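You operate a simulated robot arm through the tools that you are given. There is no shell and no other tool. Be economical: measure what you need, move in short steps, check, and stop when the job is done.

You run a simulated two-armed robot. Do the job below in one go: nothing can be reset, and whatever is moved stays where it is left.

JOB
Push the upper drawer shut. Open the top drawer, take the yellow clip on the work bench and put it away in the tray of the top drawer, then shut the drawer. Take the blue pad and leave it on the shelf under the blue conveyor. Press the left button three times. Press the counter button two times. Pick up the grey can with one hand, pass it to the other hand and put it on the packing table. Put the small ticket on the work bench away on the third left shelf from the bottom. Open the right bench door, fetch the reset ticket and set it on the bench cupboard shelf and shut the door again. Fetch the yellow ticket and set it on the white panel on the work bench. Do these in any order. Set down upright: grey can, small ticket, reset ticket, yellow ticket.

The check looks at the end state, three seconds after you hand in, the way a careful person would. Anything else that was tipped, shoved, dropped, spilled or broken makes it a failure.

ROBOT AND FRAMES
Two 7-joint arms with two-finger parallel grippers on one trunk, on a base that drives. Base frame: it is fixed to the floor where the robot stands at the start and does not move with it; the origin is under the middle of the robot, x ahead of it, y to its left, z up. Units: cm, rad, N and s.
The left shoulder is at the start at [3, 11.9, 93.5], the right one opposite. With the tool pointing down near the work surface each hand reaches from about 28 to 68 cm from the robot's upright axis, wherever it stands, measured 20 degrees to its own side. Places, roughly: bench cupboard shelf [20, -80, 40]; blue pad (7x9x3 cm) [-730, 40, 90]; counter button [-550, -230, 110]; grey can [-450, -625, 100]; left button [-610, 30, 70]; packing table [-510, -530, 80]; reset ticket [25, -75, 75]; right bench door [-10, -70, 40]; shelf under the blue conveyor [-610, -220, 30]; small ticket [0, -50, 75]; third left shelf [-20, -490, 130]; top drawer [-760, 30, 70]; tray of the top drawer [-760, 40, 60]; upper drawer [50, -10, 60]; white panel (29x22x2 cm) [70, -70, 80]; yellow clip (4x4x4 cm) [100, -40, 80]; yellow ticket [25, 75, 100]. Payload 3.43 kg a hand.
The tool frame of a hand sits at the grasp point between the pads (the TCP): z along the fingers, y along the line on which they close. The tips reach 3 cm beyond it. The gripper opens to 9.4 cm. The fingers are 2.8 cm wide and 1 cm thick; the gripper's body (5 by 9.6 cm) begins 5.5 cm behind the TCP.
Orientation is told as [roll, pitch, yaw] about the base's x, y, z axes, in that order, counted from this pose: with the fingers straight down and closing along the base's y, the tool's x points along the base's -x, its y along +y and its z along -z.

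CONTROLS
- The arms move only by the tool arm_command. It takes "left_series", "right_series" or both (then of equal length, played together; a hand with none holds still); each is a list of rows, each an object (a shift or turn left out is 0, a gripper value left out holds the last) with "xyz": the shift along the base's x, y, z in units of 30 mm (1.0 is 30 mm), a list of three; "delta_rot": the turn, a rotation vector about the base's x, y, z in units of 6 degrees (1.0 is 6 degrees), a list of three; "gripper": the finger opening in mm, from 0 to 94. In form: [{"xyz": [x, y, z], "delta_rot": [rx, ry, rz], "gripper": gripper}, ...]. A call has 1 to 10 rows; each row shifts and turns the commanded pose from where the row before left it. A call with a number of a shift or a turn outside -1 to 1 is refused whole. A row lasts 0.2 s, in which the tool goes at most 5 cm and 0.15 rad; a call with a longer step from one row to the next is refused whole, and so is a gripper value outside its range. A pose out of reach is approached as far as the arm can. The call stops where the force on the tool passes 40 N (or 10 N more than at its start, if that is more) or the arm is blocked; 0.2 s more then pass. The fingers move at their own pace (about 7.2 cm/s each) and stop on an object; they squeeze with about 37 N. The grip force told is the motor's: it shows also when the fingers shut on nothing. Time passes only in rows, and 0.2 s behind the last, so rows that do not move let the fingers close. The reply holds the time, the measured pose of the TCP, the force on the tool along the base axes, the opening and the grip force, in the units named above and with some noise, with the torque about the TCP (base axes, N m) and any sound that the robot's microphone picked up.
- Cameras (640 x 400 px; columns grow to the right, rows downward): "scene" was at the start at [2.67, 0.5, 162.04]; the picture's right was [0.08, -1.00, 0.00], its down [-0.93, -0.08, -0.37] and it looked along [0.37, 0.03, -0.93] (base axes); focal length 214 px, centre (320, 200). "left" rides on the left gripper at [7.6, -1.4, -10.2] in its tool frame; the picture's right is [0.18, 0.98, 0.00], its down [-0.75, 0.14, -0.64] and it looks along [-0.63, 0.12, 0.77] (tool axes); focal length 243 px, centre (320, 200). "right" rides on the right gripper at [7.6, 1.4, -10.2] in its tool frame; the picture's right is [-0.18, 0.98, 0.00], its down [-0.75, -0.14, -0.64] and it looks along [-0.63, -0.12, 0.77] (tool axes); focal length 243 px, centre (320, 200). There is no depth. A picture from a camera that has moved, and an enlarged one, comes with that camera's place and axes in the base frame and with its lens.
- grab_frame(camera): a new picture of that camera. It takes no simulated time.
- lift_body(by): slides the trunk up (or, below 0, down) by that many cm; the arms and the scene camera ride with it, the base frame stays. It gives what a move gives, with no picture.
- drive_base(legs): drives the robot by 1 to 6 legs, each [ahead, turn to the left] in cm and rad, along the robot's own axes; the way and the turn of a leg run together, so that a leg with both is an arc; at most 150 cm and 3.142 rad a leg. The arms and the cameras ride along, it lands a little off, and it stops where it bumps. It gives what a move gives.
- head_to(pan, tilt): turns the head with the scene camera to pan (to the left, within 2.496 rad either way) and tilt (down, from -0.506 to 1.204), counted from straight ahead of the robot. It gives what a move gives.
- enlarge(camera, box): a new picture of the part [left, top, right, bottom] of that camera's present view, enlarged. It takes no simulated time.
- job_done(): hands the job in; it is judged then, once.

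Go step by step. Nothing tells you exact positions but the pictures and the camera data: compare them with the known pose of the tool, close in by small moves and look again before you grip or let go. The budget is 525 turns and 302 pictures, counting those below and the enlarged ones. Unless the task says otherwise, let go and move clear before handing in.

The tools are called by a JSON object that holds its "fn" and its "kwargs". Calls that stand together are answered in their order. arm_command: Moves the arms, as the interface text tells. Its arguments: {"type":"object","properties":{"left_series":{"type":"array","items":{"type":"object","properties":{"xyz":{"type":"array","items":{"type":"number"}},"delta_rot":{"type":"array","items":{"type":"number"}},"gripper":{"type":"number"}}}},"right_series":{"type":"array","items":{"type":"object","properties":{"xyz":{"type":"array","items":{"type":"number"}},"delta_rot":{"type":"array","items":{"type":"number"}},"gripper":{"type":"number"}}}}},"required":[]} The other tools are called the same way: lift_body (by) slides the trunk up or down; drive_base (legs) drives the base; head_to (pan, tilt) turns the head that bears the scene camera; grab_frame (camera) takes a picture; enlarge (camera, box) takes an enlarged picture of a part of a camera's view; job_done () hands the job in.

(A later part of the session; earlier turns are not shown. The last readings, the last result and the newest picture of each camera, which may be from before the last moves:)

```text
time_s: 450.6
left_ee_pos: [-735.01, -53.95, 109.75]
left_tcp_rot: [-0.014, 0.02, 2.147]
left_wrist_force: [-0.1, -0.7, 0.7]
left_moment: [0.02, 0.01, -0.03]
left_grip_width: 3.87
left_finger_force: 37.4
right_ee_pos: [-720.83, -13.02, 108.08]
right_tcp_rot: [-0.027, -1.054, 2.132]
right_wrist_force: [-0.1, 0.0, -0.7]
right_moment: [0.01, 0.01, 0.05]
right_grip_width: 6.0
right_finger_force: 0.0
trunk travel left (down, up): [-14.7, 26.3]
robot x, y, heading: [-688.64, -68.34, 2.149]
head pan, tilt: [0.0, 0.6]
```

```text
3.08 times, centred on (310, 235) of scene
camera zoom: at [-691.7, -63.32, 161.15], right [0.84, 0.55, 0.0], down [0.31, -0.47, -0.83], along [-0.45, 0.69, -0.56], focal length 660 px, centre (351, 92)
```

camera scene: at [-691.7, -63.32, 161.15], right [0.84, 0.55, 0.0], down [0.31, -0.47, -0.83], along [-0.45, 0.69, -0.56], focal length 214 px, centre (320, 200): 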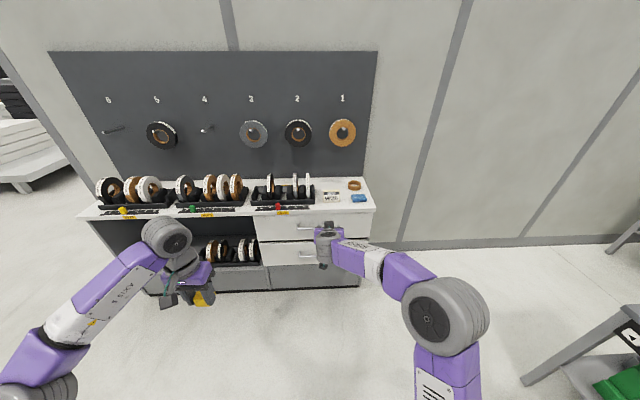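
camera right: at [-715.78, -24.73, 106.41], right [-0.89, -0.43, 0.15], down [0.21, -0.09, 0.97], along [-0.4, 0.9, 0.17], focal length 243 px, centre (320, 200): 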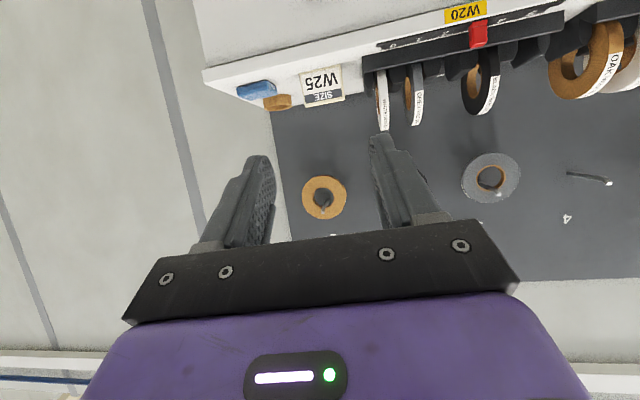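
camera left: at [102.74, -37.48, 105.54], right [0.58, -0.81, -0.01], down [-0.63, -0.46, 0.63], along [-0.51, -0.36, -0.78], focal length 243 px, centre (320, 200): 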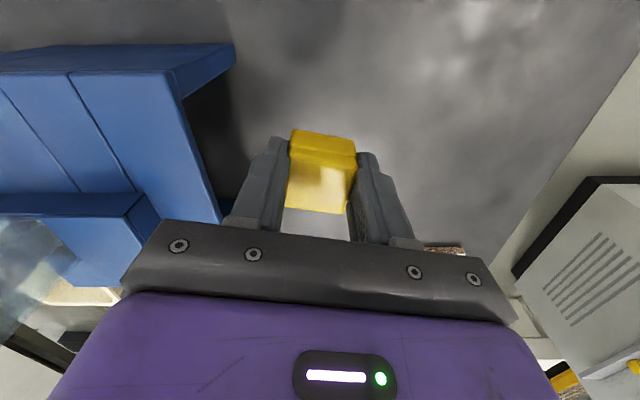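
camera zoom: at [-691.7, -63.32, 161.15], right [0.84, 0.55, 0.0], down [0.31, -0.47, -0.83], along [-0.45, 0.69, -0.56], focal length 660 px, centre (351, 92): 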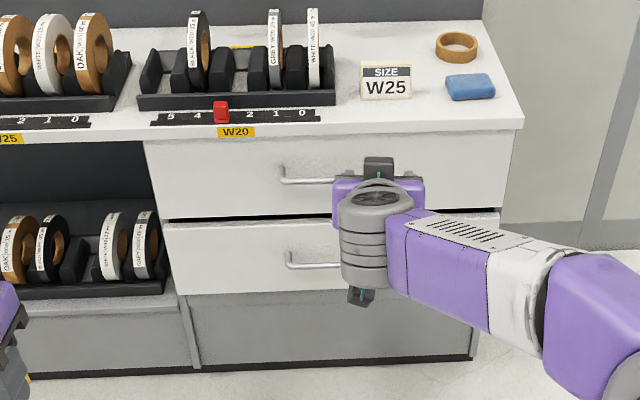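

The top drawer's handle is a horizontal bow at about a=-604, n≈440, z≈70–75. I'll level the right hand and roll it 90° so the fingers close vertically.

{"fn": "arm_command", "kwargs": {"right_series": [{"xyz": [0, 0, -0.8], "delta_rot": [0.85, 0.53, 0], "gripper": 94}, {"xyz": [0, 0, -0.8], "delta_rot": [0.85, 0.53, 0]}, {"xyz": [0, 0, -0.8], "delta_rot": [0.85, 0.53, 0]}, {"xyz": [0, 0, -0.8], "delta_rot": [0.85, 0.53, 0]}]}}

{"fn": "arm_command", "kwargs": {"right_series": [{"delta_rot": [-0.53, 0.84, -0.1]}, {"delta_rot": [-0.53, 0.84, -0.1]}, {"delta_rot": [-0.53, 0.84, -0.1]}, {"delta_rot": [-0.53, 0.84, -0.1]}, {"delta_rot": [-0.53, 0.84, -0.1]}, {"delta_rot": [-0.53, 0.84, -0.1]}, {"delta_rot": [-0.53, 0.84, -0.1]}, {"delta_rot": [-0.53, 0.84, -0.1]}, {"delta_rot": [-0.53, 0.84, -0.1]}, {"delta_rot": [-0.53, 0.84, -0.1]}]}}

{"fn": "arm_command", "kwargs": {"right_series": [{"delta_rot": [-0.53, 0.84, -0.1]}, {"delta_rot": [-0.53, 0.84, -0.1]}, {"delta_rot": [-0.53, 0.84, -0.1]}, {"delta_rot": [-0.53, 0.84, -0.1]}, {"delta_rot": [-0.53, 0.84, -0.1]}]}}

{"fn": "grab_frame", "kwargs": {"camera": "right"}}

{"fn": "grab_frame", "kwargs": {"camera": "scene"}}

```text
time_s: 451.6
left_ee_pos: [-735.04, -53.89, 109.6]
left_tcp_rot: [-0.01, 0.019, 2.148]
left_wrist_force: [0.1, 0.1, 0.0]
left_moment: [-0.02, 0.02, 0.02]
left_grip_width: 3.89
left_finger_force: 36.7
right_ee_pos: [-721.08, -13.12, 98.39]
right_tcp_rot: [-0.046, -1.475, 2.149]
right_wrist_force: [0.3, -0.4, 0.7]
right_moment: [-0.01, -0.02, 0.03]
right_grip_width: 9.37
right_finger_force: 0.0
trunk travel left (down, up): [-14.7, 26.3]
robot x, y, heading: [-688.53, -68.43, 2.154]
head pan, tilt: [0.0, 0.6]
```

```text
time_s: 453.8
left_ee_pos: [-734.95, -54.0, 109.75]
left_tcp_rot: [-0.013, 0.019, 2.149]
left_wrist_force: [-0.7, -0.1, 0.0]
left_moment: [-0.03, 0.01, -0.01]
left_grip_width: 3.86
left_finger_force: 36.8
right_ee_pos: [-721.11, -12.92, 98.28]
right_tcp_rot: [1.427, -0.522, 0.616]
right_wrist_force: [0.8, -0.1, 1.2]
right_moment: [-0.02, -0.01, -0.01]
right_grip_width: 9.42
right_finger_force: 0.1
trunk travel left (down, up): [-14.7, 26.3]
robot x, y, heading: [-688.45, -68.13, 2.152]
head pan, tilt: [0.0, 0.6]
```

```text
time_s: 455.0
left_ee_pos: [-735.09, -53.97, 109.65]
left_tcp_rot: [-0.012, 0.02, 2.147]
left_wrist_force: [1.0, 0.0, -0.6]
left_moment: [0.02, 0.01, -0.05]
left_grip_width: 3.86
left_finger_force: 36.6
right_ee_pos: [-721.06, -12.99, 98.31]
right_tcp_rot: [1.44, -0.003, 0.557]
right_wrist_force: [0.4, -0.1, -0.6]
right_moment: [-0.04, -0.01, -0.04]
right_grip_width: 9.38
right_finger_force: 0.1
trunk travel left (down, up): [-14.7, 26.3]
robot x, y, heading: [-688.86, -68.53, 2.148]
head pan, tilt: [0.0, 0.6]
```

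```text
119 pictures are left
camera right: at [-722.4, -25.59, 101.12], right [0.09, 0.2, 0.97], down [0.99, -0.16, -0.05], along [0.14, 0.97, -0.22], focal length 243 px, centre (320, 200)
```

right: 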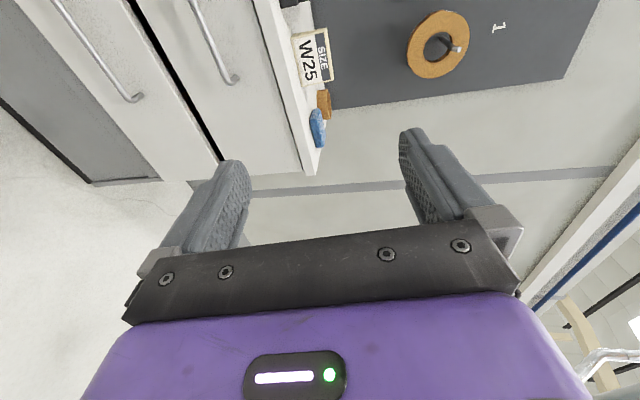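

```text
118 pictures are left
camera scene: at [-691.77, -63.34, 161.15], right [0.84, 0.55, 0.0], down [0.31, -0.47, -0.83], along [-0.45, 0.69, -0.56], focal length 214 px, centre (320, 200)
```

scene: 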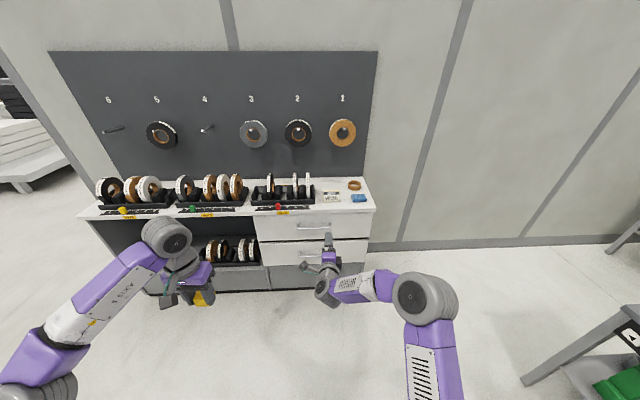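

The hand is rolled. Handle triangulates to a≈-603, n≈447, z≈73. Lower the hand and align, then drive forward.

{"fn": "arm_command", "kwargs": {"right_series": [{"xyz": [-0.28, -0.2, -1]}, {"xyz": [-0.28, -0.2, -1]}, {"xyz": [-0.28, -0.2, -1]}, {"xyz": [-0.28, -0.2, -1]}, {"xyz": [-0.28, -0.2, -1]}, {"xyz": [0, 0, -1]}, {"xyz": [0, 0, -1]}, {"xyz": [0, 0, -1]}, {"xyz": [0, 0, -0.5]}]}}

{"fn": "drive_base", "kwargs": {"legs": [[30, 0.03]]}}

{"fn": "grab_frame", "kwargs": {"camera": "right"}}

{"fn": "grab_frame", "kwargs": {"camera": "scene"}}

```text
time_s: 457.0
left_ee_pos: [-735.05, -53.91, 109.61]
left_tcp_rot: [-0.012, 0.019, 2.149]
left_wrist_force: [-0.4, 0.2, 0.1]
left_moment: [0.0, 0.01, -0.03]
left_grip_width: 3.87
left_finger_force: 36.9
right_ee_pos: [-725.36, -16.1, 72.79]
right_tcp_rot: [1.442, -0.005, 0.56]
right_wrist_force: [0.9, 0.8, -0.3]
right_moment: [0.02, -0.02, -0.04]
right_grip_width: 9.39
right_finger_force: 0.1
trunk travel left (down, up): [-14.7, 26.3]
robot x, y, heading: [-688.92, -68.11, 2.147]
head pan, tilt: [0.0, 0.6]
```

```text
time_s: 459.1
left_ee_pos: [-752.34, -30.18, 109.52]
left_tcp_rot: [-0.013, 0.02, 2.176]
left_wrist_force: [-0.5, -0.2, 0.1]
left_moment: [-0.01, 0.01, -0.03]
left_grip_width: 3.89
left_finger_force: 36.5
right_ee_pos: [-743.82, 7.89, 72.78]
right_tcp_rot: [1.439, -0.005, 0.587]
right_wrist_force: [0.0, -0.3, 0.3]
right_moment: [0.0, -0.01, 0.01]
right_grip_width: 9.41
right_finger_force: 0.0
trunk travel left (down, up): [-14.7, 26.3]
robot x, y, heading: [-705.87, -43.35, 2.178]
head pan, tilt: [0.0, 0.6]
```

```text
117 pictures are left
camera right: at [-744.78, -4.73, 75.63], right [0.08, 0.21, 0.98], down [0.99, -0.13, -0.05], along [0.11, 0.97, -0.21], focal length 243 px, centre (320, 200)
```

right: 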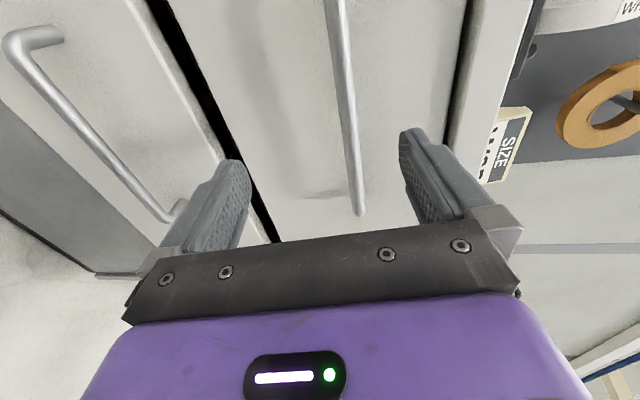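

```text
116 pictures are left
camera scene: at [-708.89, -38.37, 161.14], right [0.82, 0.57, 0.0], down [0.32, -0.46, -0.82], along [-0.47, 0.68, -0.57], focal length 214 px, centre (320, 200)
```

scene: 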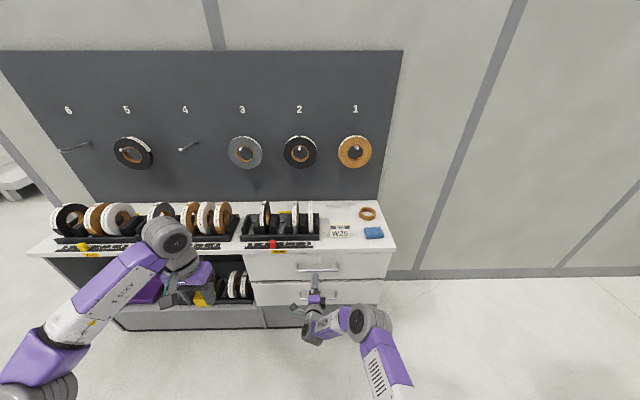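

{"fn": "arm_command", "kwargs": {"right_series": [{"xyz": [-0.57, 0.82, 0]}, {"xyz": [-0.57, 0.82, 0]}, {"xyz": [-0.57, 0.82, 0]}]}}

{"fn": "grab_frame", "kwargs": {"camera": "right"}}

```text
time_s: 459.9
left_ee_pos: [-752.13, -30.49, 109.81]
left_tcp_rot: [-0.012, 0.017, 2.178]
left_wrist_force: [0.8, 0.4, 1.0]
left_moment: [0.02, 0.02, 0.03]
left_grip_width: 3.87
left_finger_force: 37.3
right_ee_pos: [-748.77, 15.16, 72.88]
right_tcp_rot: [1.442, -0.003, 0.589]
right_wrist_force: [16.5, -15.7, 2.0]
right_moment: [0.91, 0.94, 0.1]
right_grip_width: 9.31
right_finger_force: 0.0
trunk travel left (down, up): [-14.7, 26.3]
robot x, y, heading: [-705.33, -43.14, 2.184]
head pan, tilt: [0.0, 0.6]
```

```text
115 pictures are left
camera right: at [-749.73, 2.45, 75.7], right [0.08, 0.21, 0.98], down [0.99, -0.13, -0.05], along [0.11, 0.97, -0.21], focal length 243 px, centre (320, 200)
```

right: 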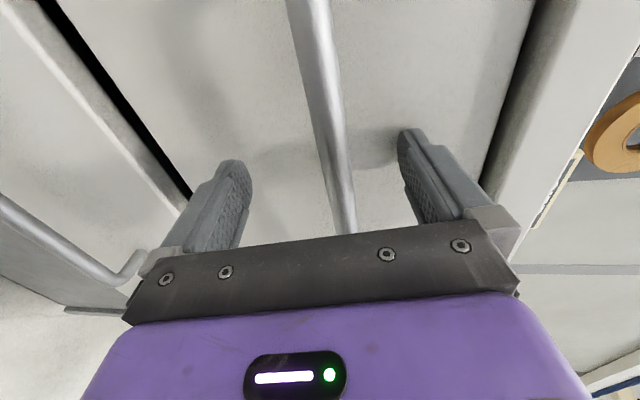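

{"fn": "arm_command", "kwargs": {"right_series": [{"xyz": [0.1, -0.14, 0], "gripper": 0}, {}, {}, {}, {}]}}

{"fn": "grab_frame", "kwargs": {"camera": "right"}}

```text
time_s: 461.1
left_ee_pos: [-752.17, -30.43, 109.67]
left_tcp_rot: [-0.011, 0.016, 2.176]
left_wrist_force: [0.0, 0.4, 0.7]
left_moment: [0.03, 0.02, 0.01]
left_grip_width: 3.89
left_finger_force: 37.2
right_ee_pos: [-748.69, 14.9, 73.97]
right_tcp_rot: [1.458, -0.005, 0.586]
right_wrist_force: [-7.0, -1.2, 37.8]
right_moment: [-0.16, 0.03, -0.05]
right_grip_width: 1.84
right_finger_force: 45.0
trunk travel left (down, up): [-14.7, 26.3]
robot x, y, heading: [-705.5, -43.49, 2.178]
head pan, tilt: [0.0, 0.6]
```

```text
114 pictures are left
camera right: at [-749.68, 2.31, 76.57], right [0.09, 0.19, 0.98], down [0.99, -0.13, -0.07], along [0.11, 0.97, -0.2], focal length 243 px, centre (320, 200)
```

right: 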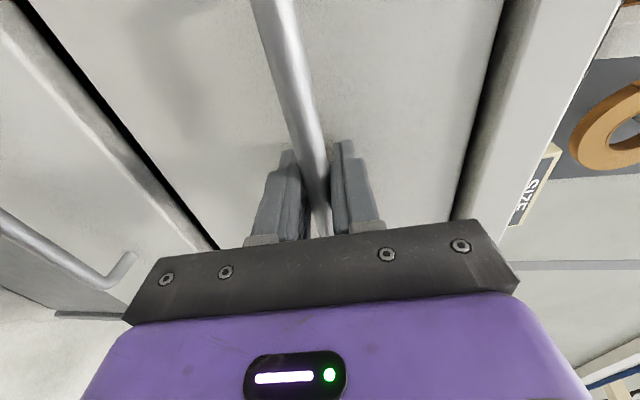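

Handle gripped. Relieve the vertical strain, then pull by driving back.

{"fn": "arm_command", "kwargs": {"right_series": [{"xyz": [0, 0, 0.25]}, {"xyz": [0, 0, 0.15]}]}}

{"fn": "drive_base", "kwargs": {"legs": [[-24, 0]]}}

{"fn": "grab_frame", "kwargs": {"camera": "scene"}}

```text
time_s: 461.7
left_ee_pos: [-752.33, -30.46, 109.62]
left_tcp_rot: [-0.013, 0.016, 2.178]
left_wrist_force: [0.5, -1.0, 0.2]
left_moment: [0.01, -0.04, -0.02]
left_grip_width: 3.88
left_finger_force: 37.2
right_ee_pos: [-748.6, 14.83, 74.09]
right_tcp_rot: [1.435, -0.006, 0.59]
right_wrist_force: [-5.3, -3.0, 12.7]
right_moment: [0.06, -0.01, -0.43]
right_grip_width: 1.84
right_finger_force: 44.6
trunk travel left (down, up): [-14.7, 26.3]
robot x, y, heading: [-705.37, -42.95, 2.176]
head pan, tilt: [0.0, 0.6]
```

```text
time_s: 463.5
left_ee_pos: [-738.35, -49.93, 109.78]
left_tcp_rot: [-0.01, 0.02, 2.18]
left_wrist_force: [0.4, 0.1, -0.4]
left_moment: [0.01, -0.01, 0.01]
left_grip_width: 3.89
left_finger_force: 37.2
right_ee_pos: [-734.49, -4.56, 73.96]
right_tcp_rot: [1.438, -0.001, 0.582]
right_wrist_force: [20.5, 14.5, -6.4]
right_moment: [0.26, -0.27, -0.66]
right_grip_width: 1.82
right_finger_force: 44.8
trunk travel left (down, up): [-14.7, 26.3]
robot x, y, heading: [-691.8, -62.85, 2.178]
head pan, tilt: [0.0, 0.6]
```

```text
113 pictures are left
camera scene: at [-694.84, -57.96, 161.14], right [0.82, 0.57, 0.0], down [0.32, -0.46, -0.82], along [-0.47, 0.68, -0.57], focal length 214 px, centre (320, 200)
```

scene: 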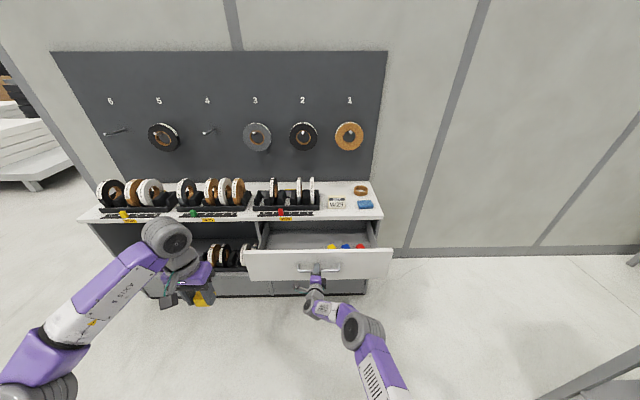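

Drawer opened. Zooming in on its tray.

{"fn": "enlarge", "kwargs": {"camera": "scene", "box": [230, 190, 400, 290]}}

{"fn": "grab_frame", "kwargs": {"camera": "left"}}

```text
3.76 times, centred on (315, 240) of scene
camera zoom: at [-694.84, -57.96, 161.14], right [0.82, 0.57, 0.0], down [0.32, -0.46, -0.82], along [-0.47, 0.68, -0.57], focal length 807 px, centre (339, 49)
```

zoom: 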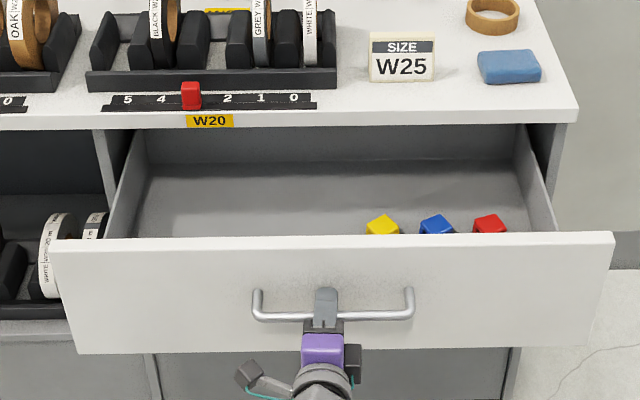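

```text
111 pictures are left
camera left: at [-733.08, -55.24, 120.0], right [-0.7, -0.71, -0.01], down [-0.56, 0.54, 0.63], along [-0.44, 0.44, -0.78], focal length 243 px, centre (320, 200)
```

left: 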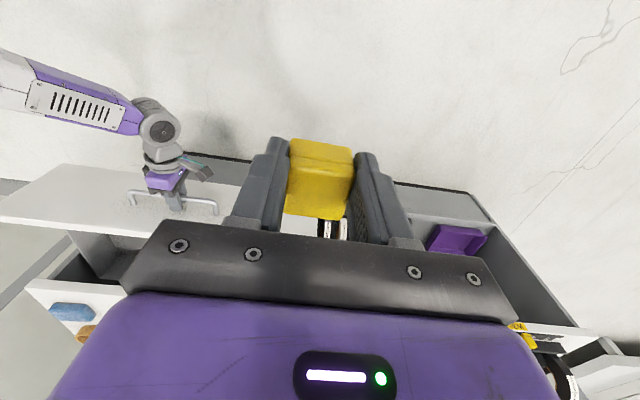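

The drawer needs to be a bit further open for the hand. Pull a little more.

{"fn": "drive_base", "kwargs": {"legs": [[-8, 0]]}}

{"fn": "enlarge", "kwargs": {"camera": "scene", "box": [230, 180, 400, 290]}}

```text
time_s: 464.6
left_ee_pos: [-734.75, -55.49, 109.51]
left_tcp_rot: [-0.011, 0.017, 2.177]
left_wrist_force: [0.2, -0.6, -0.3]
left_moment: [0.02, 0.0, -0.03]
left_grip_width: 3.89
left_finger_force: 36.8
right_ee_pos: [-730.67, -9.75, 74.08]
right_tcp_rot: [1.437, -0.006, 0.578]
right_wrist_force: [-0.2, -0.4, -0.4]
right_moment: [0.05, -0.21, -0.35]
right_grip_width: 1.38
right_finger_force: 44.7
trunk travel left (down, up): [-14.7, 26.3]
robot x, y, heading: [-688.14, -68.57, 2.179]
head pan, tilt: [0.0, 0.6]
stopped in leg 1: the force on the tool passed its limit at 159 N (the readings are from after the stop); the commanded pose is now the measured one
```

```text
3.64 times, centred on (315, 235) of scene
camera zoom: at [-691.24, -63.6, 161.15], right [0.82, 0.57, 0.0], down [0.32, -0.46, -0.83], along [-0.47, 0.68, -0.56], focal length 780 px, centre (338, 73)
```

zoom: 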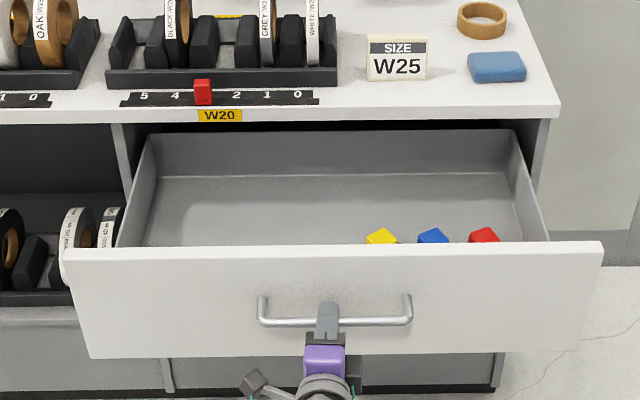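

The drawer is fully open. Release the handle and retract the right hand.

{"fn": "arm_command", "kwargs": {"right_series": [{"gripper": 94}, {}, {}, {"xyz": [0.5, -0.75, 0]}, {"xyz": [0.5, -0.75, 0]}, {"xyz": [0.5, -0.75, 0]}]}}

{"fn": "arm_command", "kwargs": {"right_series": [{"xyz": [0.3, 0.2, 1]}, {"xyz": [0.3, 0.2, 1]}, {"xyz": [0.3, 0.2, 1]}, {"xyz": [0.3, 0.2, 1]}, {"xyz": [0.3, 0.2, 1]}, {"xyz": [0.3, 0.2, 1]}, {"xyz": [0.3, 0.2, 1]}, {"xyz": [0.3, 0.2, 1]}]}}

{"fn": "drive_base", "kwargs": {"legs": [[-5, 0], [0, -1.57], [20, 0], [0, 1.57]]}}

{"fn": "grab_frame", "kwargs": {"camera": "scene"}}

```text
time_s: 465.9
left_ee_pos: [-734.7, -55.52, 109.71]
left_tcp_rot: [-0.012, 0.017, 2.179]
left_wrist_force: [0.5, 0.1, -1.0]
left_moment: [-0.03, 0.0, 0.02]
left_grip_width: 3.9
left_finger_force: 36.8
right_ee_pos: [-726.22, -16.56, 74.12]
right_tcp_rot: [1.44, -0.003, 0.578]
right_wrist_force: [0.0, -0.1, 0.0]
right_moment: [0.01, 0.02, 0.02]
right_grip_width: 9.4
right_finger_force: 0.0
trunk travel left (down, up): [-14.7, 26.3]
robot x, y, heading: [-687.8, -68.06, 2.181]
head pan, tilt: [0.0, 0.6]
```

```text
time_s: 467.8
left_ee_pos: [-734.7, -55.47, 109.58]
left_tcp_rot: [-0.013, 0.018, 2.178]
left_wrist_force: [-0.2, -0.2, 0.2]
left_moment: [-0.02, -0.01, 0.04]
left_grip_width: 3.89
left_finger_force: 37.0
right_ee_pos: [-718.97, -11.69, 98.24]
right_tcp_rot: [1.438, -0.003, 0.576]
right_wrist_force: [-0.1, -0.5, -0.2]
right_moment: [-0.03, 0.0, -0.05]
right_grip_width: 9.4
right_finger_force: 0.1
trunk travel left (down, up): [-14.7, 26.3]
robot x, y, heading: [-687.74, -67.96, 2.183]
head pan, tilt: [0.0, 0.6]
```

```text
time_s: 477.6
left_ee_pos: [-715.17, -48.4, 109.63]
left_tcp_rot: [-0.013, 0.017, 2.174]
left_wrist_force: [-0.5, 0.3, 1.2]
left_moment: [0.01, -0.03, 0.01]
left_grip_width: 3.87
left_finger_force: 37.3
right_ee_pos: [-699.26, -4.58, 98.19]
right_tcp_rot: [1.441, -0.003, 0.577]
right_wrist_force: [0.1, -0.7, -0.4]
right_moment: [-0.02, 0.0, 0.0]
right_grip_width: 9.42
right_finger_force: 0.0
trunk travel left (down, up): [-14.7, 26.3]
robot x, y, heading: [-668.32, -60.86, 2.182]
head pan, tilt: [0.0, 0.6]
```

```text
109 pictures are left
camera scene: at [-671.62, -56.51, 161.15], right [0.82, 0.57, 0.0], down [0.32, -0.46, -0.83], along [-0.47, 0.68, -0.56], focal length 214 px, centre (320, 200)
```

scene: 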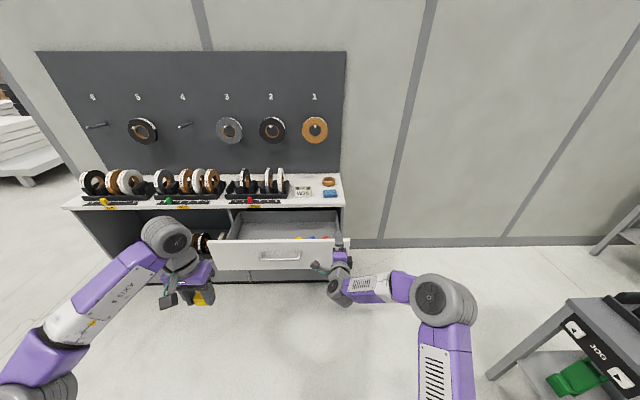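

{"fn": "drive_base", "kwargs": {"legs": [[33, 0]]}}

{"fn": "arm_command", "kwargs": {"left_series": [{"xyz": [-0.55, 0.8, 0]}, {"xyz": [-0.5, 0.82, 0]}, {"xyz": [-0.5, 0.82, 0]}, {"xyz": [-0.5, 0.82, 0]}, {"xyz": [-0.5, 0.82, 0]}, {"xyz": [-0.5, 0.82, 0]}]}}

{"fn": "grab_frame", "kwargs": {"camera": "left"}}

{"fn": "grab_frame", "kwargs": {"camera": "scene"}}

```text
time_s: 479.8
left_ee_pos: [-734.33, -20.8, 109.54]
left_tcp_rot: [-0.012, 0.02, 2.175]
left_wrist_force: [-1.1, 0.0, -0.2]
left_moment: [-0.04, -0.05, -0.01]
left_grip_width: 3.87
left_finger_force: 36.9
right_ee_pos: [-718.74, 23.08, 98.23]
right_tcp_rot: [1.439, -0.002, 0.578]
right_wrist_force: [-0.5, -0.2, -0.3]
right_moment: [0.01, -0.01, 0.01]
right_grip_width: 9.42
right_finger_force: 0.0
trunk travel left (down, up): [-14.7, 26.3]
robot x, y, heading: [-687.41, -33.8, 2.178]
head pan, tilt: [0.0, 0.6]
```

```text
time_s: 481.2
left_ee_pos: [-741.61, -13.23, 107.61]
left_tcp_rot: [-0.009, 0.019, 2.176]
left_wrist_force: [0.5, 0.5, 0.7]
left_moment: [-0.01, 0.02, 0.02]
left_grip_width: 3.89
left_finger_force: 37.2
left hand out of reach, approached as far as the arm can: row 4, 5, 6
right_ee_pos: [-718.52, 23.08, 98.29]
right_tcp_rot: [1.44, -0.004, 0.578]
right_wrist_force: [0.3, 0.4, 0.3]
right_moment: [-0.01, -0.02, 0.0]
right_grip_width: 9.39
right_finger_force: 0.0
trunk travel left (down, up): [-14.7, 26.3]
robot x, y, heading: [-687.67, -33.82, 2.179]
head pan, tilt: [0.0, 0.6]
```

```text
108 pictures are left
camera left: at [-736.3, -18.54, 117.94], right [-0.7, -0.71, -0.01], down [-0.56, 0.54, 0.63], along [-0.44, 0.45, -0.78], focal length 243 px, centre (320, 200)
```

left: 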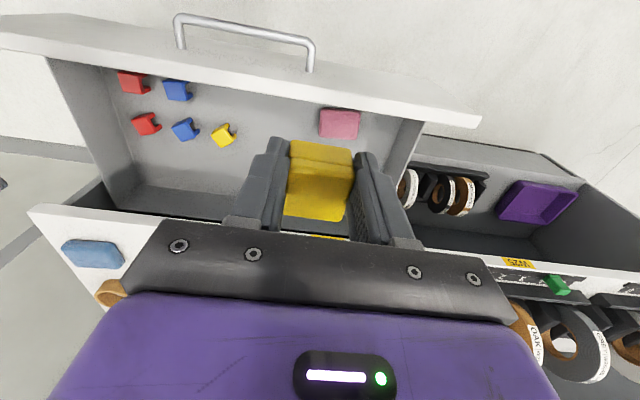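

```text
107 pictures are left
camera scene: at [-690.84, -28.94, 161.15], right [0.82, 0.57, 0.0], down [0.32, -0.46, -0.83], along [-0.47, 0.68, -0.56], focal length 214 px, centre (320, 200)
```

scene: 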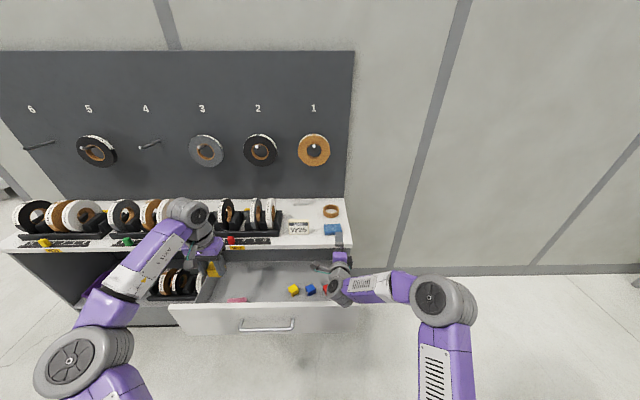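

Lower the left hand to extend its reach, then move forward over the drawer interior.

{"fn": "arm_command", "kwargs": {"left_series": [{"xyz": [0, 0, -1]}, {"xyz": [0, 0, -1]}, {"xyz": [0, 0, -1]}, {"xyz": [0, 0, -1]}, {"xyz": [0, 0, -1]}, {"xyz": [-0.5, 0.82, 0]}, {"xyz": [-0.5, 0.82, 0]}, {"xyz": [-0.5, 0.82, 0]}, {"xyz": [-0.45, 0.82, 0]}]}}

{"fn": "grab_frame", "kwargs": {"camera": "left"}}

```text
time_s: 483.2
left_ee_pos: [-744.13, -9.16, 92.56]
left_tcp_rot: [-0.011, 0.017, 2.177]
left_wrist_force: [0.6, 0.3, -1.3]
left_moment: [-0.03, 0.0, 0.02]
left_grip_width: 3.86
left_finger_force: 37.1
left hand out of reach, approached as far as the arm can: row 7, 8, 9
right_ee_pos: [-718.47, 23.07, 98.3]
right_tcp_rot: [1.441, -0.003, 0.578]
right_wrist_force: [0.4, 0.3, -0.4]
right_moment: [-0.02, 0.0, 0.02]
right_grip_width: 9.4
right_finger_force: 0.0
trunk travel left (down, up): [-14.7, 26.3]
robot x, y, heading: [-687.01, -33.61, 2.182]
head pan, tilt: [0.0, 0.6]
```

```text
106 pictures are left
camera left: at [-738.81, -14.5, 102.88], right [-0.7, -0.71, -0.01], down [-0.56, 0.54, 0.63], along [-0.44, 0.45, -0.78], focal length 243 px, centre (320, 200)
```

left: 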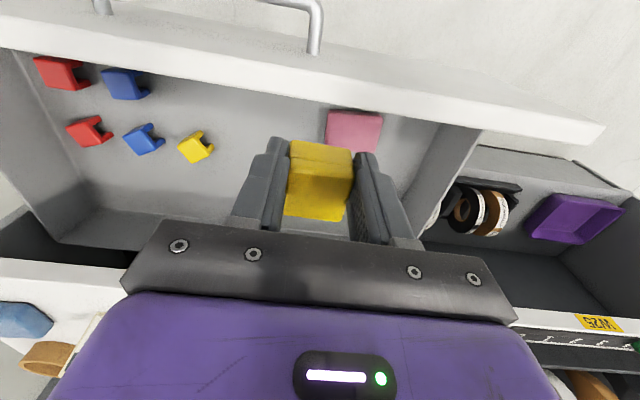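

{"fn": "drive_base", "kwargs": {"legs": [[5, 0]]}}

{"fn": "arm_command", "kwargs": {"left_series": [{"delta_rot": [0.82, 0.57, 0], "xyz": [-0.2, 0.3, 0]}, {"delta_rot": [0.82, 0.57, 0], "xyz": [-0.3, 0.5, 0]}, {"delta_rot": [0.82, 0.57, 0], "xyz": [-0.3, 0.5, 0]}, {"delta_rot": [0.82, 0.57, 0], "xyz": [-0.3, 0.5, 0]}]}}

{"fn": "grab_frame", "kwargs": {"camera": "left"}}

{"fn": "grab_frame", "kwargs": {"camera": "scene"}}

```text
time_s: 484.1
left_ee_pos: [-747.09, -5.01, 92.41]
left_tcp_rot: [-0.012, 0.019, 2.176]
left_wrist_force: [-0.4, -0.4, -0.5]
left_moment: [-0.02, 0.04, 0.02]
left_grip_width: 3.87
left_finger_force: 37.2
right_ee_pos: [-721.4, 27.21, 98.11]
right_tcp_rot: [1.439, -0.005, 0.578]
right_wrist_force: [-0.6, 0.2, 0.2]
right_moment: [0.0, 0.01, -0.01]
right_grip_width: 9.41
right_finger_force: 0.0
trunk travel left (down, up): [-14.7, 26.3]
robot x, y, heading: [-690.34, -29.54, 2.176]
head pan, tilt: [0.0, 0.6]
```

```text
time_s: 485.1
left_ee_pos: [-750.23, 0.38, 92.67]
left_tcp_rot: [-0.011, -0.401, 2.179]
left_wrist_force: [0.8, 0.3, 0.1]
left_moment: [0.04, -0.01, 0.01]
left_grip_width: 3.86
left_finger_force: 36.7
right_ee_pos: [-721.4, 27.11, 98.22]
right_tcp_rot: [1.441, -0.003, 0.579]
right_wrist_force: [-0.2, 0.4, 0.0]
right_moment: [0.0, 0.01, -0.02]
right_grip_width: 9.42
right_finger_force: 0.0
trunk travel left (down, up): [-14.7, 26.3]
robot x, y, heading: [-690.39, -30.08, 2.182]
head pan, tilt: [0.0, 0.6]
```

```text
105 pictures are left
camera left: at [-742.81, -7.92, 98.97], right [-0.71, -0.7, -0.08], down [-0.37, 0.28, 0.88], along [-0.59, 0.66, -0.46], focal length 243 px, centre (320, 200)
```

left: 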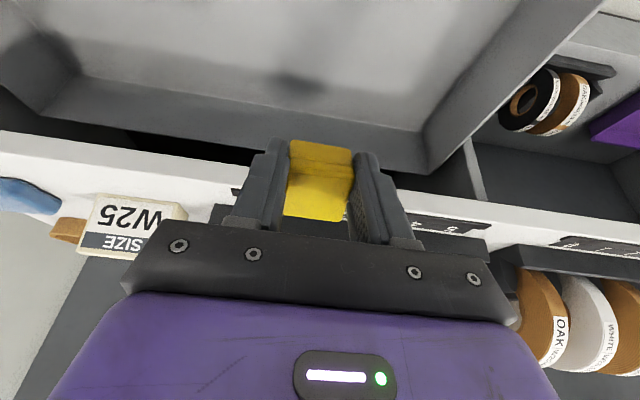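

```text
104 pictures are left
camera scene: at [-693.71, -24.81, 161.15], right [0.82, 0.57, 0.0], down [0.32, -0.46, -0.83], along [-0.47, 0.68, -0.56], focal length 214 px, centre (320, 200)
```

scene: 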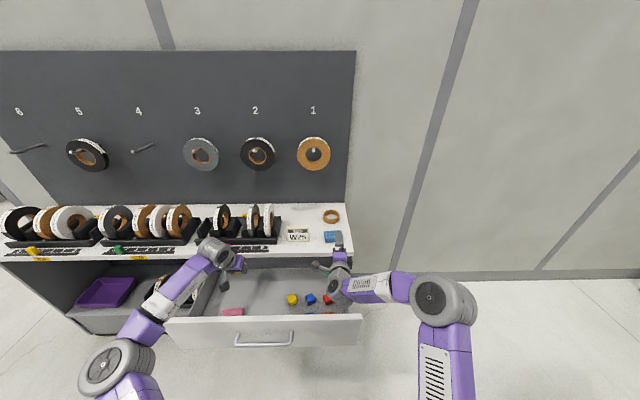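

{"fn": "arm_command", "kwargs": {"left_series": [{"xyz": [-0.4, 0.65, -0.5]}, {"xyz": [0, 0, -1]}, {"xyz": [0, 0, -1]}, {"xyz": [0, 0, -1]}, {"xyz": [0, 0, -1]}, {"xyz": [0, 0, -1]}, {"xyz": [0, 0, -1]}]}}

{"fn": "grab_frame", "kwargs": {"camera": "left"}}

{"fn": "enlarge", "kwargs": {"camera": "scene", "box": [150, 210, 380, 350]}}

```text
time_s: 486.7
left_ee_pos: [-751.52, 2.31, 73.14]
left_tcp_rot: [-0.01, -0.399, 2.177]
left_wrist_force: [0.5, -0.8, 0.3]
left_moment: [0.0, 0.0, 0.02]
left_grip_width: 3.86
left_finger_force: 37.6
right_ee_pos: [-721.51, 27.17, 98.19]
right_tcp_rot: [1.44, -0.004, 0.578]
right_wrist_force: [0.2, -0.4, -0.7]
right_moment: [0.02, 0.02, -0.03]
right_grip_width: 9.41
right_finger_force: 0.1
trunk travel left (down, up): [-14.7, 26.3]
robot x, y, heading: [-690.11, -29.85, 2.184]
head pan, tilt: [0.0, 0.6]
```

```text
103 pictures are left
camera left: at [-744.19, -6.05, 79.55], right [-0.71, -0.7, -0.08], down [-0.37, 0.28, 0.88], along [-0.59, 0.66, -0.46], focal length 243 px, centre (320, 200)
```

left: 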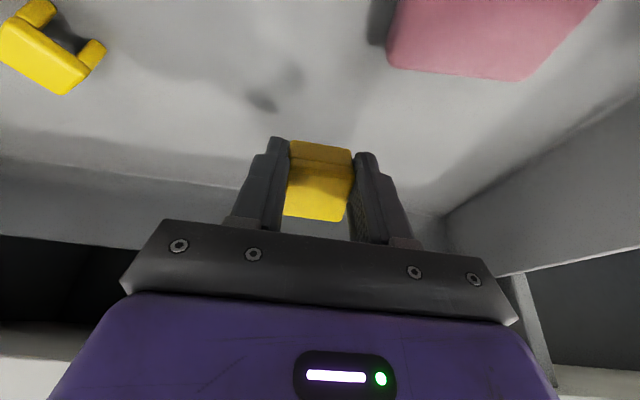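

```text
2.78 times, centred on (265, 280) of scene
camera zoom: at [-693.73, -24.79, 161.15], right [0.82, 0.57, 0.0], down [0.32, -0.46, -0.82], along [-0.47, 0.68, -0.57], focal length 597 px, centre (473, -23)
```

zoom: 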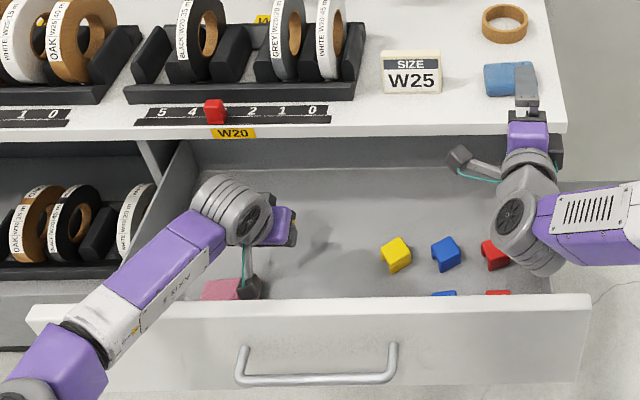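

{"fn": "arm_command", "kwargs": {"left_series": [{"xyz": [0, 0, -0.7]}, {"xyz": [0, 0, -0.5]}]}}

{"fn": "grab_frame", "kwargs": {"camera": "left"}}

```text
time_s: 487.3
left_ee_pos: [-751.51, 2.23, 69.49]
left_tcp_rot: [-0.009, -0.398, 2.177]
left_wrist_force: [0.5, 0.6, -0.6]
left_moment: [-0.03, 0.04, 0.03]
left_grip_width: 3.87
left_finger_force: 37.1
right_ee_pos: [-721.38, 27.21, 98.12]
right_tcp_rot: [1.439, -0.004, 0.58]
right_wrist_force: [0.1, -0.3, 0.7]
right_moment: [-0.03, 0.03, -0.01]
right_grip_width: 9.4
right_finger_force: 0.2
trunk travel left (down, up): [-14.7, 26.3]
robot x, y, heading: [-690.28, -29.72, 2.179]
head pan, tilt: [0.0, 0.6]
```

```text
101 pictures are left
camera left: at [-744.2, -6.02, 75.86], right [-0.71, -0.7, -0.08], down [-0.38, 0.28, 0.88], along [-0.59, 0.66, -0.46], focal length 243 px, centre (320, 200)
```

left: 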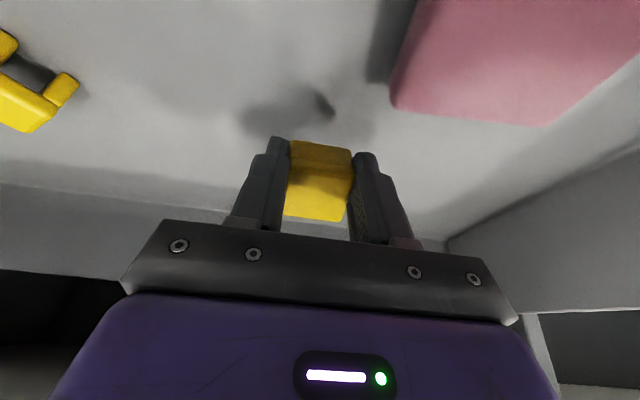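

Close to the floor; lower a bit more.

{"fn": "arm_command", "kwargs": {"left_series": [{"xyz": [0, 0, -0.35]}]}}

{"fn": "arm_command", "kwargs": {"left_series": [{"xyz": [0, 0, -0.25]}]}}

{"fn": "grab_frame", "kwargs": {"camera": "left"}}

```text
time_s: 487.7
left_ee_pos: [-751.59, 2.3, 68.48]
left_tcp_rot: [-0.009, -0.398, 2.177]
left_wrist_force: [-0.3, -0.3, -0.7]
left_moment: [-0.01, 0.01, -0.06]
left_grip_width: 3.88
left_finger_force: 37.1
right_ee_pos: [-721.4, 27.21, 98.17]
right_tcp_rot: [1.44, -0.002, 0.577]
right_wrist_force: [-0.6, 0.3, 0.0]
right_moment: [0.03, -0.01, 0.01]
right_grip_width: 9.4
right_finger_force: 0.1
trunk travel left (down, up): [-14.7, 26.3]
robot x, y, heading: [-690.6, -29.38, 2.178]
head pan, tilt: [0.0, 0.6]
```

```text
time_s: 488.1
left_ee_pos: [-751.5, 2.17, 67.66]
left_tcp_rot: [-0.012, -0.401, 2.179]
left_wrist_force: [0.4, 0.0, 0.2]
left_moment: [0.0, -0.02, 0.0]
left_grip_width: 3.87
left_finger_force: 37.2
right_ee_pos: [-721.37, 27.18, 98.26]
right_tcp_rot: [1.439, -0.005, 0.577]
right_wrist_force: [-0.6, 0.6, -0.2]
right_moment: [0.0, 0.0, 0.04]
right_grip_width: 9.41
right_finger_force: 0.1
trunk travel left (down, up): [-14.7, 26.3]
robot x, y, heading: [-690.39, -29.71, 2.183]
head pan, tilt: [0.0, 0.6]
```

```text
100 pictures are left
camera left: at [-744.15, -6.12, 74.08], right [-0.71, -0.7, -0.08], down [-0.38, 0.28, 0.88], along [-0.59, 0.66, -0.46], focal length 243 px, centre (320, 200)
```

left: 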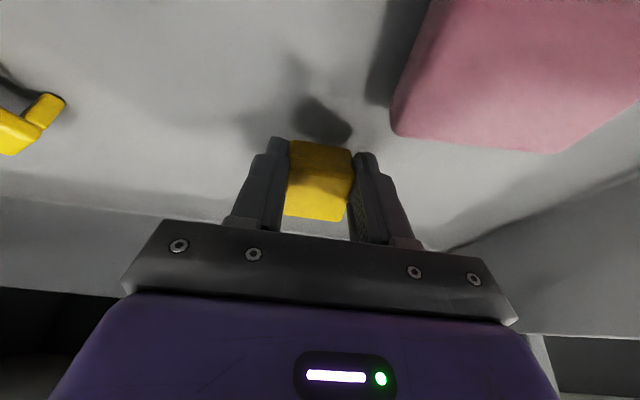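

{"fn": "arm_command", "kwargs": {"left_series": [{"xyz": [0, 0, -0.3]}]}}

{"fn": "arm_command", "kwargs": {"left_series": [{"xyz": [0, 0, -0.2]}]}}

{"fn": "grab_frame", "kwargs": {"camera": "left"}}

```text
time_s: 488.5
left_ee_pos: [-751.51, 1.93, 66.89]
left_tcp_rot: [-0.01, -0.404, 2.176]
left_wrist_force: [-0.9, 0.2, 3.5]
left_moment: [-0.37, -0.35, -0.1]
left_grip_width: 3.85
left_finger_force: 36.3
left hand out of reach, approached as far as the arm can: row 1
right_ee_pos: [-721.42, 27.14, 98.19]
right_tcp_rot: [1.439, -0.003, 0.578]
right_wrist_force: [0.4, -0.3, -0.7]
right_moment: [0.03, -0.01, -0.01]
right_grip_width: 9.41
right_finger_force: 0.1
trunk travel left (down, up): [-14.7, 26.3]
robot x, y, heading: [-690.13, -29.32, 2.181]
head pan, tilt: [0.0, 0.6]
```

```text
time_s: 488.9
left_ee_pos: [-751.31, 1.77, 66.97]
left_tcp_rot: [-0.009, -0.41, 2.174]
left_wrist_force: [-2.6, -1.3, 42.2]
left_moment: [-4.52, -3.76, -0.39]
left_grip_width: 3.88
left_finger_force: 36.8
right_ee_pos: [-721.2, 27.03, 98.44]
right_tcp_rot: [1.44, -0.004, 0.579]
right_wrist_force: [0.3, 0.3, 0.3]
right_moment: [-0.01, -0.02, -0.01]
right_grip_width: 9.41
right_finger_force: 0.1
trunk travel left (down, up): [-14.7, 26.3]
robot x, y, heading: [-690.53, -29.74, 2.178]
head pan, tilt: [0.0, 0.6]
```

```text
99 pictures are left
camera left: at [-743.93, -6.53, 73.42], right [-0.71, -0.7, -0.08], down [-0.37, 0.28, 0.89], along [-0.6, 0.66, -0.45], focal length 243 px, centre (320, 200)
```

left: 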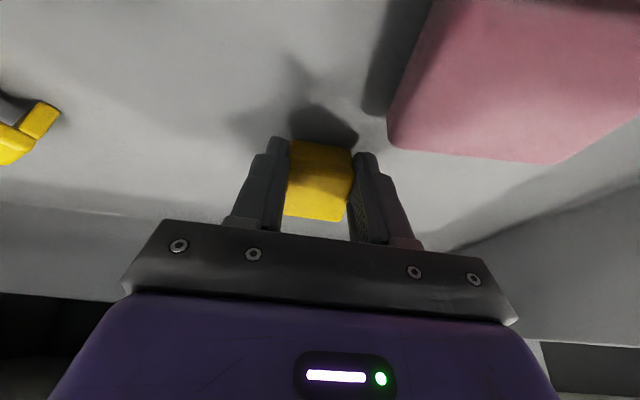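

The wrist is touching the drawer front's top edge. Raise a bit, reduce the tilt, then lower again.

{"fn": "arm_command", "kwargs": {"left_series": [{"xyz": [0, 0, 0.5]}, {"delta_rot": [-0.82, -0.57, 0]}, {"delta_rot": [-0.82, -0.57, 0]}, {"xyz": [0, 0, -0.3]}, {"xyz": [0, 0, -0.3]}]}}

{"fn": "grab_frame", "kwargs": {"camera": "left"}}

```text
time_s: 490.1
left_ee_pos: [-750.42, -0.3, 68.27]
left_tcp_rot: [-0.013, -0.208, 2.176]
left_wrist_force: [-2.5, 6.7, -1.0]
left_moment: [-0.47, -0.19, 0.25]
left_grip_width: 3.88
left_finger_force: 36.8
left hand out of reach, approached as far as the arm can: row 2, 3, 5
right_ee_pos: [-721.3, 27.25, 98.12]
right_tcp_rot: [1.439, -0.005, 0.578]
right_wrist_force: [0.0, 0.5, 0.2]
right_moment: [0.0, 0.02, -0.02]
right_grip_width: 9.42
right_finger_force: 0.1
trunk travel left (down, up): [-14.7, 26.3]
robot x, y, heading: [-689.95, -29.57, 2.177]
head pan, tilt: [0.0, 0.6]
stopped in row 5 (left hand): the force on the tool passed its limit at 61 N (the readings are from after the stop); the commanded pose is now the measured one
```

```text
98 pictures are left
camera left: at [-743.88, -7.5, 76.73], right [-0.71, -0.7, -0.05], down [-0.47, 0.41, 0.78], along [-0.53, 0.58, -0.62], focal length 243 px, centre (320, 200)
```

left: 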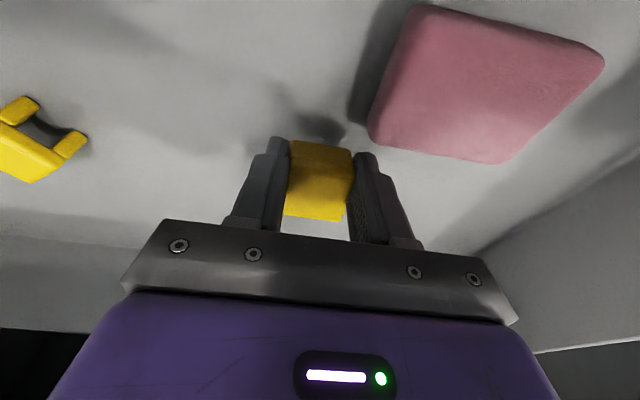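

{"fn": "arm_command", "kwargs": {"left_series": [{"xyz": [0, 0, 0.8]}]}}

{"fn": "drive_base", "kwargs": {"legs": [[5, 0]]}}

{"fn": "arm_command", "kwargs": {"left_series": [{"xyz": [0, 0, -0.6]}, {"xyz": [0, 0, -0.4]}]}}

{"fn": "grab_frame", "kwargs": {"camera": "left"}}

{"fn": "enlarge", "kwargs": {"camera": "scene", "box": [150, 210, 380, 350]}}

```text
time_s: 490.4
left_ee_pos: [-750.49, -0.39, 70.63]
left_tcp_rot: [-0.01, -0.208, 2.174]
left_wrist_force: [-5.5, 7.0, -5.7]
left_moment: [-0.08, -0.12, -0.04]
left_grip_width: 3.89
left_finger_force: 36.8
right_ee_pos: [-721.35, 27.42, 98.06]
right_tcp_rot: [1.439, -0.005, 0.577]
right_wrist_force: [0.1, -0.5, -0.6]
right_moment: [-0.01, -0.01, -0.03]
right_grip_width: 9.4
right_finger_force: 0.2
trunk travel left (down, up): [-14.7, 26.3]
robot x, y, heading: [-690.39, -29.46, 2.178]
head pan, tilt: [0.0, 0.6]
```

```text
time_s: 491.4
left_ee_pos: [-753.21, 3.67, 70.44]
left_tcp_rot: [-0.01, -0.206, 2.175]
left_wrist_force: [-0.3, -0.1, -0.4]
left_moment: [0.02, 0.0, 0.02]
left_grip_width: 3.87
left_finger_force: 37.1
right_ee_pos: [-724.29, 31.62, 98.18]
right_tcp_rot: [1.438, -0.005, 0.578]
right_wrist_force: [0.1, 0.0, -0.5]
right_moment: [-0.01, 0.04, -0.01]
right_grip_width: 9.39
right_finger_force: 0.0
trunk travel left (down, up): [-14.7, 26.3]
robot x, y, heading: [-693.72, -25.46, 2.185]
head pan, tilt: [0.0, 0.6]
```

```text
time_s: 492.0
left_ee_pos: [-753.03, 3.45, 67.66]
left_tcp_rot: [-0.01, -0.207, 2.173]
left_wrist_force: [-0.1, 0.1, -0.7]
left_moment: [0.0, 0.01, -0.02]
left_grip_width: 3.89
left_finger_force: 37.0
right_ee_pos: [-724.17, 31.31, 98.24]
right_tcp_rot: [1.44, -0.005, 0.576]
right_wrist_force: [0.8, 0.5, -0.4]
right_moment: [-0.02, -0.01, 0.01]
right_grip_width: 9.38
right_finger_force: 0.1
trunk travel left (down, up): [-14.7, 26.3]
robot x, y, heading: [-693.03, -25.57, 2.179]
head pan, tilt: [0.0, 0.6]
```

```text
97 pictures are left
camera left: at [-746.58, -3.66, 76.13], right [-0.71, -0.7, -0.05], down [-0.47, 0.41, 0.78], along [-0.53, 0.58, -0.62], focal length 243 px, centre (320, 200)
```

left: 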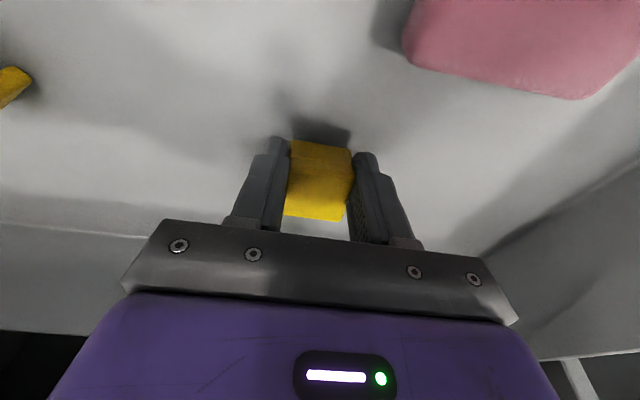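

```text
2.78 times, centred on (265, 280) of scene
camera zoom: at [-696.61, -20.66, 161.15], right [0.82, 0.57, 0.0], down [0.32, -0.46, -0.83], along [-0.47, 0.68, -0.56], focal length 597 px, centre (473, -23)
```

zoom: 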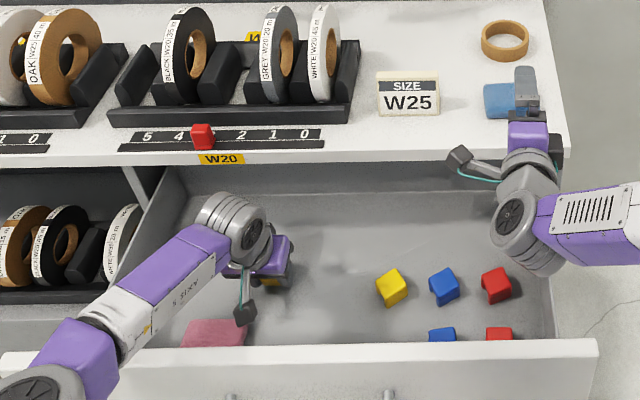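

{"fn": "arm_command", "kwargs": {"left_series": [{"xyz": [0, 0, -0.4]}]}}

{"fn": "arm_command", "kwargs": {"left_series": [{"xyz": [0, 0, -0.3]}]}}

{"fn": "grab_frame", "kwargs": {"camera": "left"}}

```text
time_s: 492.4
left_ee_pos: [-752.95, 3.27, 67.03]
left_tcp_rot: [-0.009, -0.217, 2.173]
left_wrist_force: [-0.6, 0.3, 19.4]
left_moment: [-0.08, 0.22, 0.02]
left_grip_width: 3.88
left_finger_force: 36.9
left hand out of reach, approached as far as the arm can: row 1
right_ee_pos: [-724.07, 31.26, 98.35]
right_tcp_rot: [1.441, -0.003, 0.578]
right_wrist_force: [0.2, 0.6, 0.3]
right_moment: [0.01, -0.03, 0.0]
right_grip_width: 9.4
right_finger_force: 0.0
trunk travel left (down, up): [-14.7, 26.3]
robot x, y, heading: [-693.4, -25.44, 2.18]
head pan, tilt: [0.0, 0.6]
```

```text
time_s: 492.8
left_ee_pos: [-753.21, 3.51, 66.92]
left_tcp_rot: [-0.014, -0.228, 2.173]
left_wrist_force: [1.1, 1.5, 14.3]
left_moment: [0.04, 0.1, -0.01]
left_grip_width: 3.89
left_finger_force: 37.1
left hand out of reach, approached as far as the arm can: row 1
right_ee_pos: [-724.11, 31.44, 98.25]
right_tcp_rot: [1.44, -0.003, 0.576]
right_wrist_force: [-0.2, -0.1, 1.0]
right_moment: [0.01, -0.01, 0.0]
right_grip_width: 9.4
right_finger_force: 0.0
trunk travel left (down, up): [-14.7, 26.3]
robot x, y, heading: [-693.6, -25.26, 2.18]
head pan, tilt: [0.0, 0.6]
stopped in row 1 (left hand): the force on the tool passed its limit at 42 N (the readings are from after the stop); the commanded pose is now the measured one
```

```text
95 pictures are left
camera left: at [-746.62, -3.74, 75.09], right [-0.71, -0.7, -0.05], down [-0.46, 0.4, 0.79], along [-0.54, 0.59, -0.6], focal length 243 px, centre (320, 200)
```

left: 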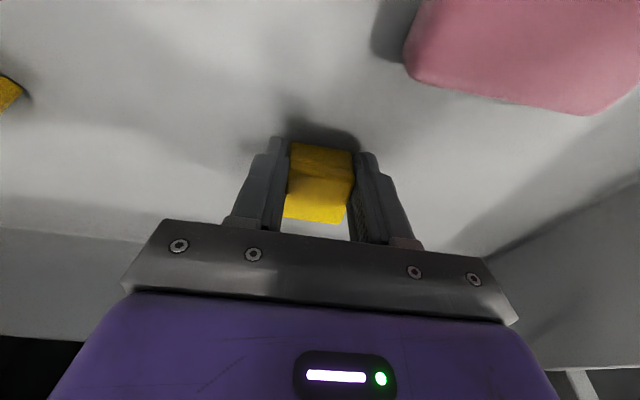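

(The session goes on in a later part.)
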